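You operate a simulated robot arm through the tools that you are given. There is no shell and no other tool. Be economical: measure what you need, move in short steps, check, and stop when the job is done.

Carry out the task below with a simulated robot arm. There is one attempt and no reset: what you move stays moved.

TASK
Put one of the yellow cells from the long steel bench on the blue cover.
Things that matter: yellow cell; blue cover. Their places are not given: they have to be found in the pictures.

It is judged by the outcome, as a careful person would: the job done as asked, and still so three seconds after it is handed in. It fails if anything else is knocked over, pushed out of place, dropped, spilled or broken.

THE ROBOT
A 7-joint arm with a two-finger parallel gripper, fixed in place. Base frame: the origin is at the foot of the arm, x ahead of it, y to its left, z up; the work surface is at about z = 0.3. Lengths are in cm, angles in degrees, forces in N, time in s.
With the tool pointing down near the work surface it reaches from about 24 to 62 cm from the base axis. Its first joint turns from -66.0 to 66.0 degrees. Payload 2.6 kg.
Tool frame: the origin (TCP) lies between the finger pads and is the grasp point; the fingertips stand 3 cm ahead of it; z points along the fingers, y is the line along which they close. The gripper opens to 9.4 cm. The fingers are 2.8 cm wide and 1 cm thick; the gripper's body (5 by 9.6 cm) begins 5.5 cm behind the TCP.
Orientation is told as [roll, pitch, yaw] about the base's x, y, z axes, in that order, counted from this pose: with the fingers straight down and closing along the base's y, the tool's x points along the base's -x, its y along +y and its z along -z.

THE INTERFACE
- The arm moves only by the tool play_rows. Its arguments are lists of equal length, an entry for each row: "angular": the turn, a rotation vector about the tool's x, y, z in degrees, a list of three; "linear": the shift along the tool's x, y, z in m, a list of three; "claw": the finger opening in m, from 0 to 0.094. In form: {"angular": [[ax, ay, az], ...], "linear": [[dx, dy, dz], ...], "claw": [claw, ...]}. A call has 1 to 8 rows; each row is the pose to reach, as a shift and turn from the pose commanded when the call began, along the tool's axes at that moment. A row lasts 0.2 s, in which the tool goes at most 5 cm and 8.6 degrees; a call with a longer step from one row to the next is refused whole, and so is a gripper value outside its range. A pose out of reach is approached as far as the arm can. The call stops where the force on the tool passes 40 N (or 10 N more than at its start, if that is more) or the arm is blocked; 0.2 s more then pass. The fingers move at their own pace (about 7.2 cm/s each) and stop on an object; they squeeze with about 24 N. The grip force told is the motor's: it shows also when the fingers shut on nothing. Time passes only in rows, and 0.2 s behind the last, so rows that repeat a pose let the fingers close. It gives the time, the measured TCP pose, the force on the tool (base axes), the opening and the grip force at its end, in the units of the frame above (readings bear some noise), and new pictures: "views" is both (left out), scene, wrist or none.
- Cameras (640 x 400 px; columns grow to the right, rows downward): "scene" is fixed at [3.54, 42.77, 57.42]; the picture's right is [-0.79, -0.61, 0.00], its down [-0.29, 0.38, -0.88] and it looks along [0.54, -0.70, -0.48] (base axes); focal length 323 px, centre (320, 200). "wrist" rides on the gripper at [-3.7, 0, -5.8] in the tool frame; the picture's right is [0.00, -1.00, 0.00], its down [0.97, 0.00, -0.24] and it looks along [0.24, 0.00, 0.97] (tool axes); focal length 218 px, centre (320, 200).
- locate(camera, pixels): for up to 12 pixels [column, row] of the newest picture of that camera ("zoom" is the newest enlarged one), the place [x, y, z] in the base frame of the surface seen there, good to about 0.2 cm. No time passes.
- zoom(camera, box): a new picture of the part [left, top, right, bottom] of that camera's present view, enlarged. No time passes.
- close_job(): hands the job in; it is judged then, once.

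Work in short steps. Measure before you move; look again where a grasp or a placing could have gone wrong, and mend it. You have 60 turns and 100 pictures in all, the two below and enlarged ones among them. Open the gripper and draw the arm clear of the work before you hand the job in, unless the task says otherwise; then end with one line.

The tools are called after "Request:" as a command line: name --argument value ..., lists and objects as JSON in quotes. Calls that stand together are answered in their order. play_rows: Moves the arm, as the interface text tells. Its arguments: {"type":"object","properties":{"angular":{"type":"array","items":{"type":"array","items":{"type":"number"}}},"linear":{"type":"array","items":{"type":"array","items":{"type":"number"}}},"claw":{"type":"array","items":{"type":"number"}},"views":{"type":"string","enum":["both","scene","wrist","none"]}},"required":["angular","linear","claw"]} The other tools are called the same way: locate (camera, pixels) gives the place of the surface under pixels of a picture; zoom (camera, box) takes an enlarged picture of a part of a camera's view; close_job () hands the job in.

At the start:

```text
time_s: 0.0
tool_pos: [39.92, 6.93, 33.72]
tool_rot: [0.1, 0.0, 0.0]
wrist_force: [0.9, 0.1, 1.4]
finger_gap: 9.41
gripper_force: 0.2
```

scene: 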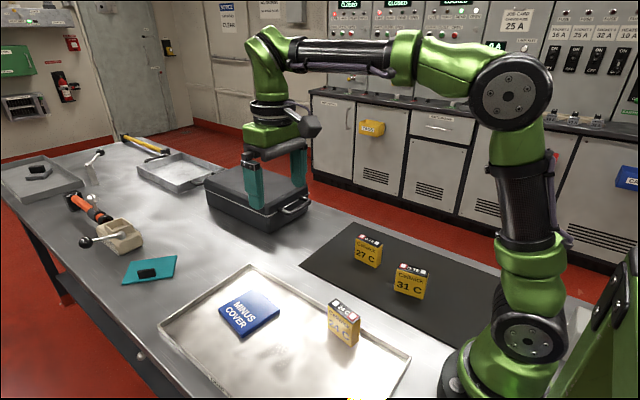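
wrist: 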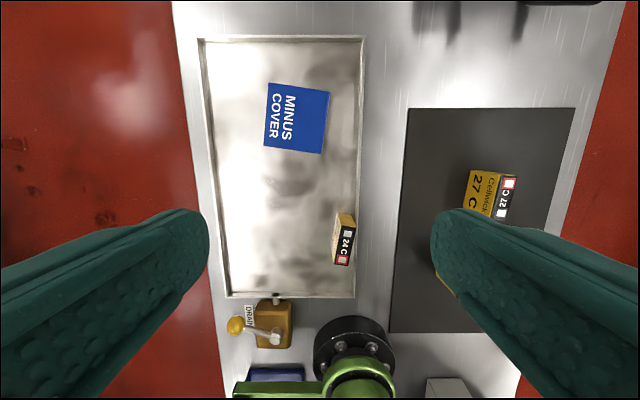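

I see three yellow cells (27 C, 31 C on the mat; one in the tray) and the blue cover at (248,313). I zoom and measure first.

Request:
zoom --camera "scene" --box '[200, 220, 460, 400]'

Request:
locate --camera "wrist" --pixels '[[268, 83], [330, 92], [322, 154], [264, 145], [296, 118], [337, 214], [353, 214], [350, 265], [335, 263], [345, 240], [300, 200]]'

Request:
locate --camera "scene" --pixels '[[330, 300], [342, 297], [360, 318], [347, 322], [345, 310], [342, 330], [357, 238], [383, 243], [366, 258], [400, 268], [425, 272], [410, 290]]'

```text
2.22 times, centred on (330, 310) of scene
```

zoom: 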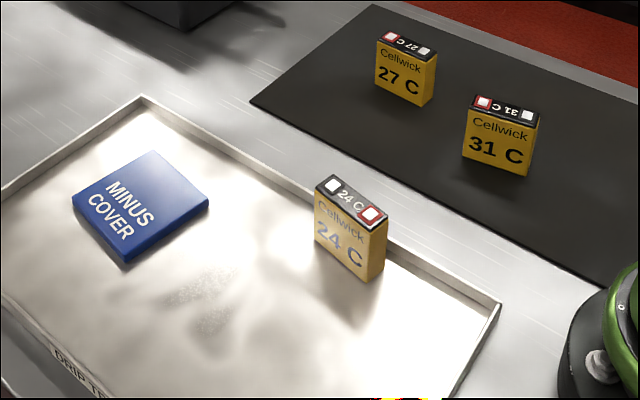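

```text
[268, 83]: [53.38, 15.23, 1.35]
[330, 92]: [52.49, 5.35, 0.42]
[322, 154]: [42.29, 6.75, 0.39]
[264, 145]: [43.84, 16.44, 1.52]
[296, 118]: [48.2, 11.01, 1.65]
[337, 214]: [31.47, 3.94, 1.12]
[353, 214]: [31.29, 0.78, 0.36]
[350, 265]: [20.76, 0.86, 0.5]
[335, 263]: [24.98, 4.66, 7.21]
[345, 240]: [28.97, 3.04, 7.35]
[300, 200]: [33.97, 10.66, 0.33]
```

```text
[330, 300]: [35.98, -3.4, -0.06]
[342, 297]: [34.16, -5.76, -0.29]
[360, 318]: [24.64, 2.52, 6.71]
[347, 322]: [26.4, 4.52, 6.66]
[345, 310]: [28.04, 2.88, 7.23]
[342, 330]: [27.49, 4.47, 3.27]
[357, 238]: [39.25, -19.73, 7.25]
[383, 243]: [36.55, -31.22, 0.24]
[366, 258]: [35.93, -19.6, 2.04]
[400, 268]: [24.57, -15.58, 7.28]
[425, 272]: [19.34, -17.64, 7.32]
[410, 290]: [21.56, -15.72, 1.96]
```

Cells are about 7.3 cm tall; I check the near cells and the objects around the arm's foot more closely.

Request:
zoom --camera "wrist" --box '[220, 200, 400, 400]'

Request:
zoom --camera "scene" --box '[330, 220, 450, 310]'

```text
2.00 times, centred on (310, 300) of wrist
```

zoom: 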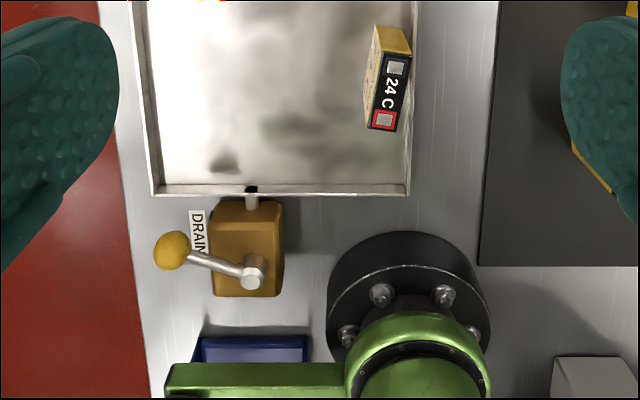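

```text
4.44 times, centred on (390, 265) of scene
```

zoom: 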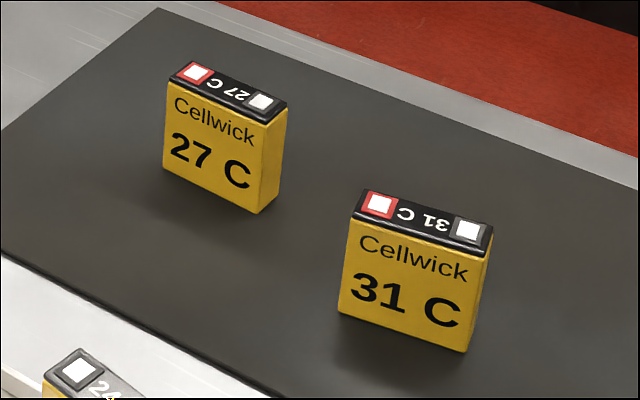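

I choose the 27 C cell on the mat, which has the most room around it; measuring its top corners.

Request:
locate --camera "zoom" --pixels '[[191, 65], [283, 103], [265, 119], [172, 83], [228, 92], [262, 208], [168, 160], [278, 195]]'

Request:
locate --camera "scene" --pixels '[[250, 291], [278, 308], [236, 336], [221, 310], [248, 313]]'

```text
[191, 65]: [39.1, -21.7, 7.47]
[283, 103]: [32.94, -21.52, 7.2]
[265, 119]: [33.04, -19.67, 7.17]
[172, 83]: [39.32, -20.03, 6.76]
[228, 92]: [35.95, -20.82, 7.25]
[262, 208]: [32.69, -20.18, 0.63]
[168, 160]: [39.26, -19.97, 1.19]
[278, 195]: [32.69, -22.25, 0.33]
```

```text
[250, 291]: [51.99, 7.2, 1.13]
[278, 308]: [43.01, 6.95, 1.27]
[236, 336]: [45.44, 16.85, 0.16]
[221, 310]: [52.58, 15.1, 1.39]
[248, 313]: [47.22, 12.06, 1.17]
```

The 27 C cell centres at (36.0, -20.8), its thin side (2 cm) along y, so yaw 0 fits. I move above it at z = 20.

Request:
play_rows --angular '[[0, 0, 0], [0, 0, 0], [0, 0, 0], [0, 0, 0], [0, 0, 0], [0, 0, 0], [0, 0, 0], [0, 0, 0]]' --linear '[[0.0056, -0.0396, 0.0196], [0.0112, -0.0791, 0.0391], [0.0168, -0.1187, 0.0587], [0.0224, -0.1583, 0.0783], [0.028, -0.1979, 0.0979], [0.0336, -0.2374, 0.1174], [0.0392, -0.277, 0.137], [0.0392, -0.277, 0.137]]' --claw '[0.094, 0.094, 0.094, 0.094, 0.094, 0.094, 0.094, 0.094]'

```text
time_s: 1.8
tool_pos: [36.06, -20.64, 19.99]
tool_rot: [0.0, -0.1, 0.0]
wrist_force: [-0.5, -0.2, -0.2]
finger_gap: 9.39
gripper_force: 0.1
```

scene: 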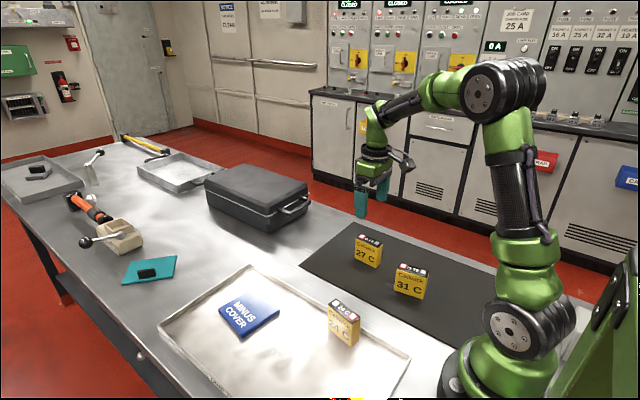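
wrist: 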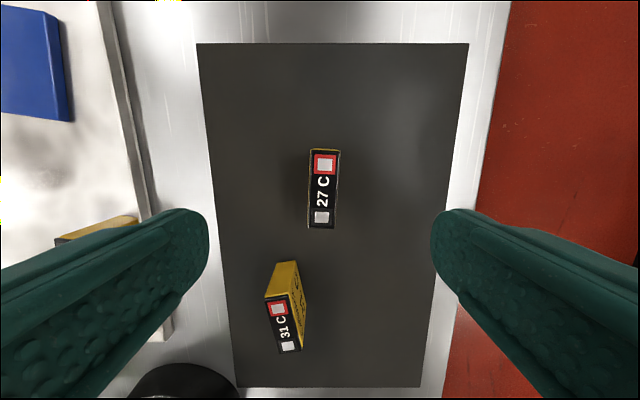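

The cell lies between the fingers at (323,190). Before grasping, I read the wall cards and check the cell's place from here.

Request:
zoom --camera "scene" --box '[440, 0, 640, 100]'

Request:
locate --camera "wrist" --pixels '[[313, 153], [337, 153], [333, 224], [312, 224], [323, 190]]'

```text
3.20 times, centred on (540, 50) of scene
```

zoom: 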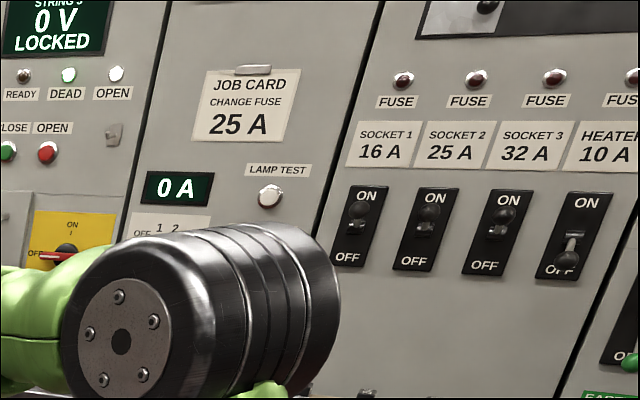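

```text
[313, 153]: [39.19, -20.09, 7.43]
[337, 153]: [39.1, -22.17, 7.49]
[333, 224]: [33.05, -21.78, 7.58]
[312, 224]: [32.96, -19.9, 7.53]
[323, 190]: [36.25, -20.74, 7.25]
```

The cards do not bear on this job. I descend to z = 5 with a 2.4° turn to match the cell.

Request:
play_rows --angular '[[0, 0, 2.4], [0, 0, 2.4], [0, 0, 2.4], [0, 0, 2.4], [0, 0, 2.4]]' --linear '[[0, -0.003, 0.04], [0, -0.003, 0.08], [0, -0.003, 0.12], [0, -0.003, 0.15], [0, -0.003, 0.15]]' --claw '[0.094, 0.094, 0.094, 0.094, 0.094]'

```text
time_s: 3.0
tool_pos: [36.0, -20.97, 5.07]
tool_rot: [0.0, 0.0, -2.4]
wrist_force: [0.7, 0.1, 0.0]
finger_gap: 9.4
gripper_force: 0.0
```

scene: 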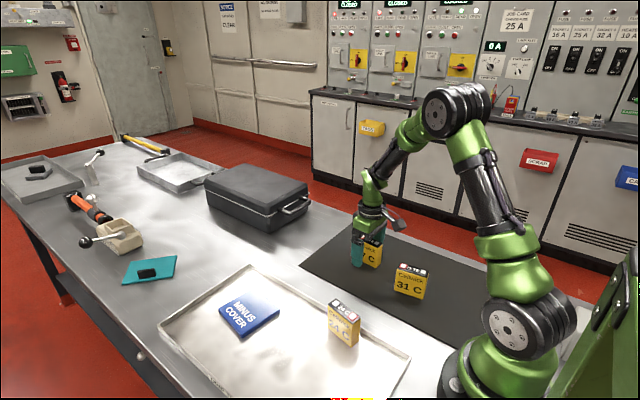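
wrist: 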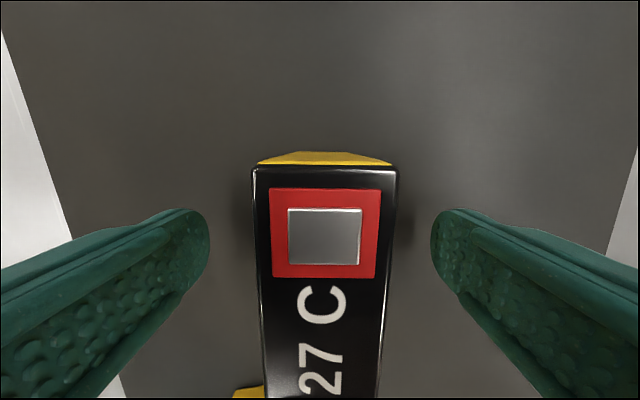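

The cell is centred between the fingers; I close, then look at the readings.

Request:
play_rows --angular '[[0, 0, 0], [0, 0, 0], [0, 0, 0], [0, 0, 0], [0, 0, 0]]' --linear '[[0, 0, 0], [0, 0, 0], [0, 0, 0], [0, 0, 0], [0, 0, 0]]' --claw '[0.06, 0.03, 0.01, 0.01, 0.01]' --views "none"

Request:
play_rows --angular '[[0, 0, 0], [0, 0, 0], [0, 0, 0], [0, 0, 0], [0, 0, 0], [0, 0, 0]]' --linear '[[0, 0, -0.01], [0, 0, -0.04], [0, 0, -0.08], [0, 0, -0.12], [0, 0, -0.15], [0, 0, -0.15]]' --claw '[0.01, 0.01, 0.01, 0.01, 0.01, 0.01]'

```text
time_s: 4.2
tool_pos: [36.04, -20.98, 5.15]
tool_rot: [0.0, 0.0, -2.5]
wrist_force: [0.1, -1.4, 0.7]
finger_gap: 3.01
gripper_force: 24.0
```

```text
time_s: 5.6
tool_pos: [36.06, -20.88, 19.97]
tool_rot: [0.1, -0.1, -2.4]
wrist_force: [-0.8, -1.2, -2.7]
finger_gap: 3.02
gripper_force: 24.6
```

scene: 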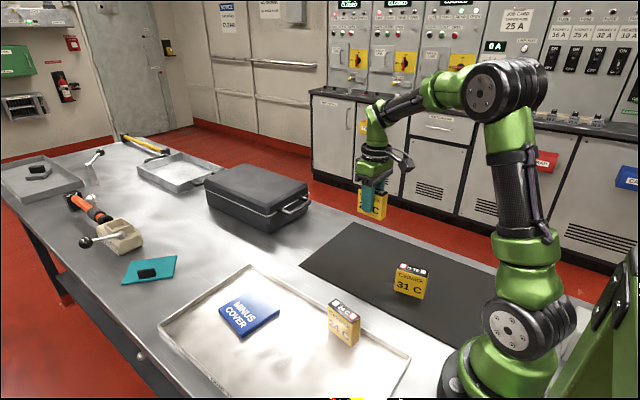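
wrist: 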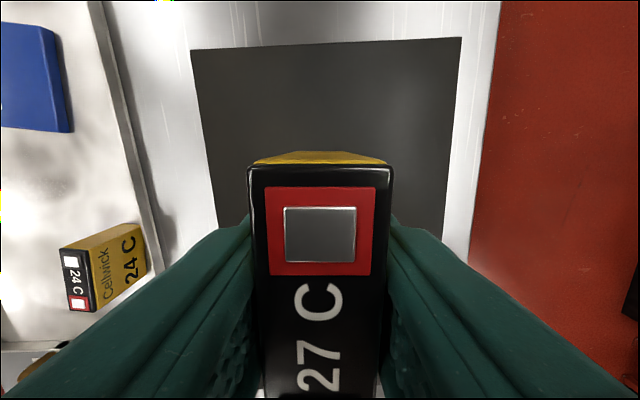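

Cell held (gap 3.0). I carry it at z = 20 to above the cover centre (47.9, 11.1), turning to match the cover's about -7° yaw.

Request:
play_rows --angular '[[0, 0, 0.6], [0, 0, 1.2], [0, 0, 1.8], [0, 0, 2.4], [0, 0, 3.0], [0, 0, 3.6], [0, 0, 4.2], [0, 0, 4.6]]' --linear '[[-0.0131, 0.0406, 0], [-0.0263, 0.0812, 0], [-0.0394, 0.1218, 0], [-0.0525, 0.1624, 0], [-0.0656, 0.2029, 0], [-0.0788, 0.2435, 0], [-0.0919, 0.2841, 0], [-0.105, 0.3247, 0]]' --claw '[0.01, 0.01, 0.01, 0.01, 0.01, 0.01, 0.01, 0.01]'

```text
time_s: 7.4
tool_pos: [48.0, 11.06, 19.99]
tool_rot: [-0.1, -0.1, -7.0]
wrist_force: [0.3, 0.2, -2.3]
finger_gap: 3.01
gripper_force: 24.0
```

scene: 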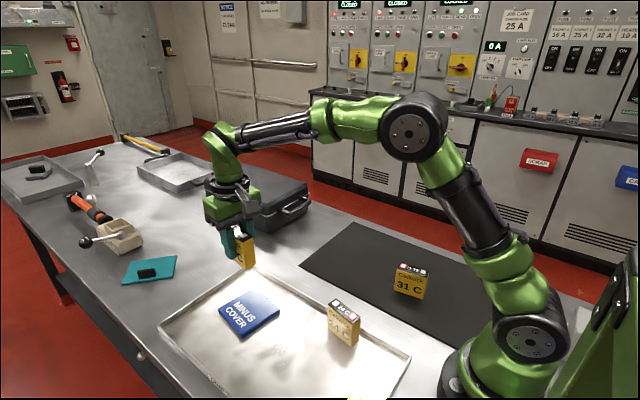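
wrist: 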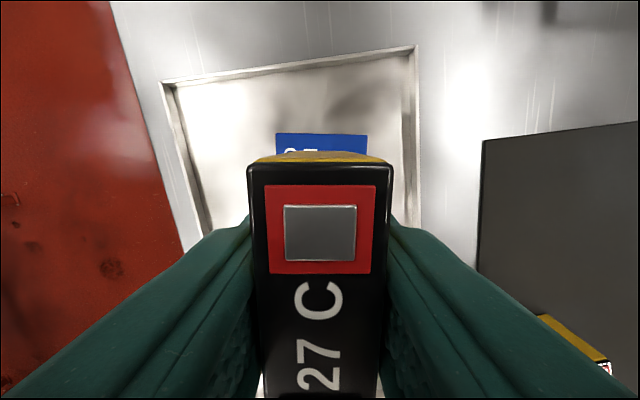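

Aligned above the cover. I descend to z = 7.2, leaving about 1 cm below the cell.

Request:
play_rows --angular '[[0, 0, 0], [0, 0, 0], [0, 0, 0], [0, 0, 0], [0, 0, 0]]' --linear '[[0, 0, 0.04], [0, 0, 0.08], [0, 0, 0.11], [0, 0, 0.128], [0, 0, 0.128]]' --claw '[0.01, 0.01, 0.01, 0.01, 0.01]' --views "none"

Request:
zoom --camera "scene" --box '[180, 240, 320, 350]'

```text
time_s: 8.6
tool_pos: [47.96, 11.1, 7.24]
tool_rot: [0.1, -0.1, -7.0]
wrist_force: [0.5, 0.7, -2.9]
finger_gap: 3.03
gripper_force: 24.5
```

```text
3.64 times, centred on (250, 295) of scene
```

zoom: 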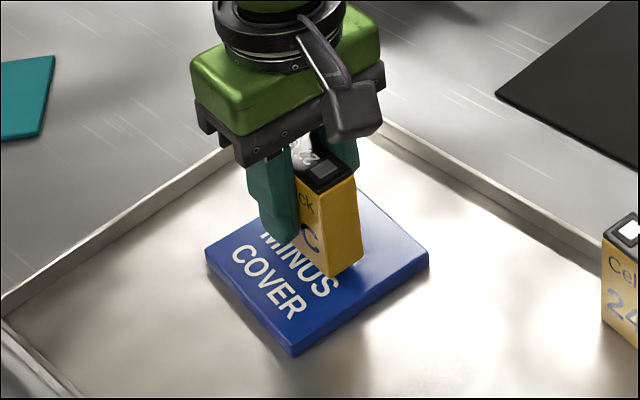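

The cell is centred over the cover. I lower in millimetre steps and watch the force.

Request:
play_rows --angular '[[0, 0, 0], [0, 0, 0], [0, 0, 0], [0, 0, 0]]' --linear '[[0, 0, 0.002], [0, 0, 0.004], [0, 0, 0.006], [0, 0, 0.006]]' --claw '[0.01, 0.01, 0.01, 0.01]' --views "none"

Request:
play_rows --angular '[[0, 0, 0], [0, 0, 0]]' --linear '[[0, 0, 0.001], [0, 0, 0.002]]' --claw '[0.01, 0.01]' --views "none"

Request:
zoom --camera "scene" --box '[180, 240, 320, 350]'

```text
time_s: 9.6
tool_pos: [47.9, 10.96, 6.71]
tool_rot: [0.0, 0.1, -7.0]
wrist_force: [-0.1, 1.0, -1.9]
finger_gap: 3.03
gripper_force: 23.6
```

```text
time_s: 10.2
tool_pos: [48.01, 11.08, 6.44]
tool_rot: [0.0, 0.0, -7.0]
wrist_force: [0.4, 0.4, -2.1]
finger_gap: 3.02
gripper_force: 23.7
```

```text
3.64 times, centred on (250, 295) of scene
```

zoom: 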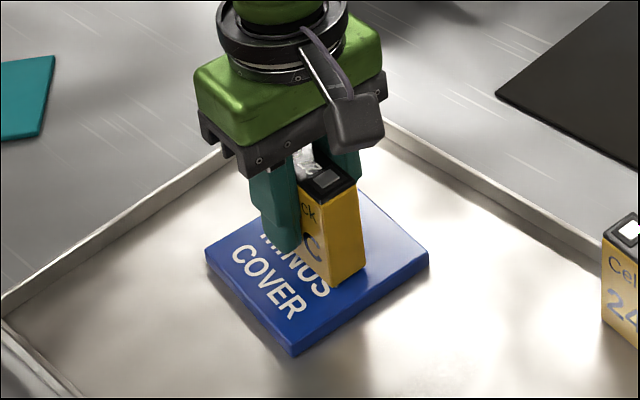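

No contact force yet (-2 N is the cell's weight); I go on down in 1 mm steps.

Request:
play_rows --angular '[[0, 0, 0], [0, 0, 0]]' --linear '[[0, 0, 0.001], [0, 0, 0.001]]' --claw '[0.01, 0.01]' --views "none"

Request:
play_rows --angular '[[0, 0, 0], [0, 0, 0]]' --linear '[[0, 0, 0.001], [0, 0, 0.001]]' --claw '[0.01, 0.01]' --views "none"

```text
time_s: 10.8
tool_pos: [48.07, 11.05, 6.35]
tool_rot: [0.0, 0.0, -7.0]
wrist_force: [-0.3, -0.3, -3.2]
finger_gap: 3.01
gripper_force: 24.3
```

```text
time_s: 11.4
tool_pos: [48.07, 11.02, 6.35]
tool_rot: [0.0, 0.0, -7.1]
wrist_force: [0.5, -0.1, -3.0]
finger_gap: 3.04
gripper_force: 23.9
```

Request:
play_rows --angular '[[0, 0, 0], [0, 0, 0]]' --linear '[[0, 0, 0.001], [0, 0, 0.001]]' --claw '[0.01, 0.01]' --views "none"

Request:
zoom --camera "scene" --box '[220, 270, 300, 340]'

```text
time_s: 12.0
tool_pos: [48.07, 11.04, 6.31]
tool_rot: [-0.1, 0.1, -7.0]
wrist_force: [-1.1, -0.3, 1.5]
finger_gap: 3.04
gripper_force: 24.2
```

```text
5.71 times, centred on (260, 305) of scene
```

zoom: 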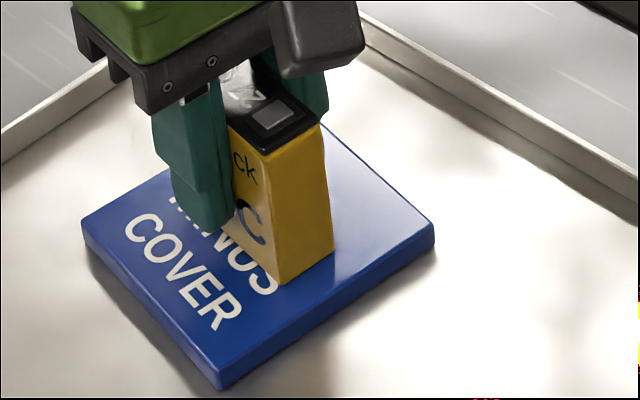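

The force swung from -3 to +1.5 N: the cell stands on the cover. I open gradually without moving.

Request:
play_rows --angular '[[0, 0, 0], [0, 0, 0], [0, 0, 0], [0, 0, 0], [0, 0, 0], [0, 0, 0]]' --linear '[[0, 0, 0], [0, 0, 0], [0, 0, 0], [0, 0, 0], [0, 0, 0], [0, 0, 0]]' --claw '[0.033, 0.04, 0.055, 0.07, 0.08, 0.08]'

```text
time_s: 13.4
tool_pos: [48.06, 10.99, 6.1]
tool_rot: [-0.1, 0.1, -7.0]
wrist_force: [0.1, -0.6, 0.4]
finger_gap: 7.97
gripper_force: 0.1
```

scene: 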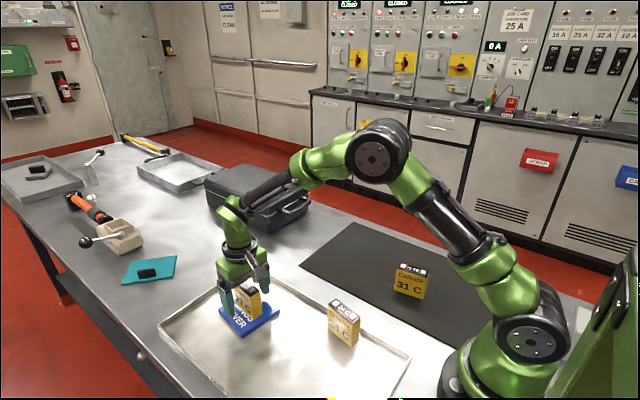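
wrist: 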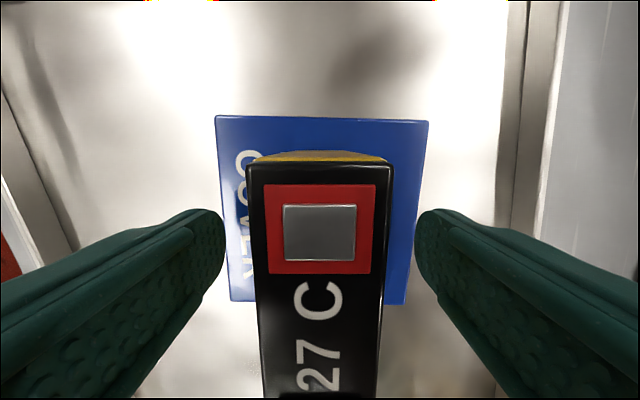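

The cell stands free on the cover; I withdraw straight up, clear of it.

Request:
play_rows --angular '[[0, 0, 0], [0, 0, 0], [0, 0, 0], [0, 0, 0], [0, 0, 0], [0, 0, 0], [0, 0, 0]]' --linear '[[0, 0, -0.02], [0, 0, -0.06], [0, 0, -0.1], [0, 0, -0.14], [0, 0, -0.18], [0, 0, -0.22], [0, 0, -0.22]]' --claw '[0.08, 0.08, 0.08, 0.08, 0.08, 0.08, 0.08]'

Request:
zoom --camera "scene" --box '[180, 240, 320, 350]'

```text
time_s: 15.0
tool_pos: [48.09, 11.07, 28.3]
tool_rot: [-0.1, 0.0, -7.0]
wrist_force: [-0.3, 0.2, 1.1]
finger_gap: 8.02
gripper_force: 0.1
```

scene: 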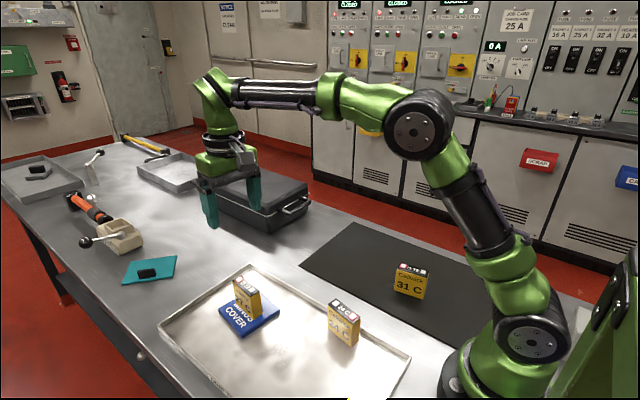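
wrist: 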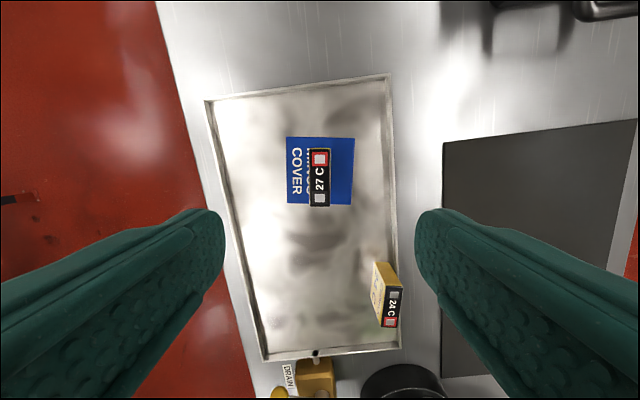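

```text
3.64 times, centred on (250, 295) of scene
```

zoom: 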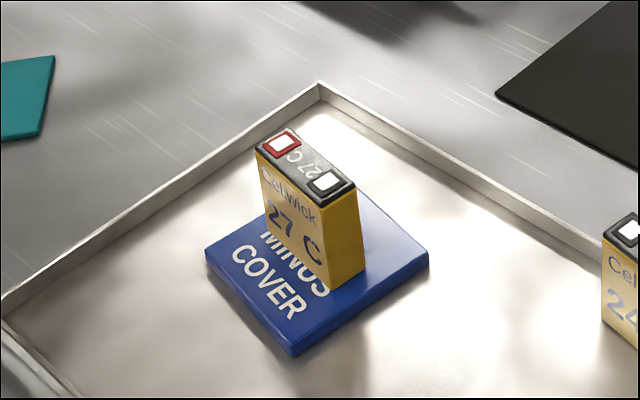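

The 27 C cell stands upright in the middle of the cover, nothing else has moved, and the arm is clear; I hand in.

Request:
close_job

```text
The job is handed in.
```

I put the yellow 27 C cell from the bench's black mat upright on the blue cover, moved nothing else, and handed the job in with the gripper open and the arm clear.
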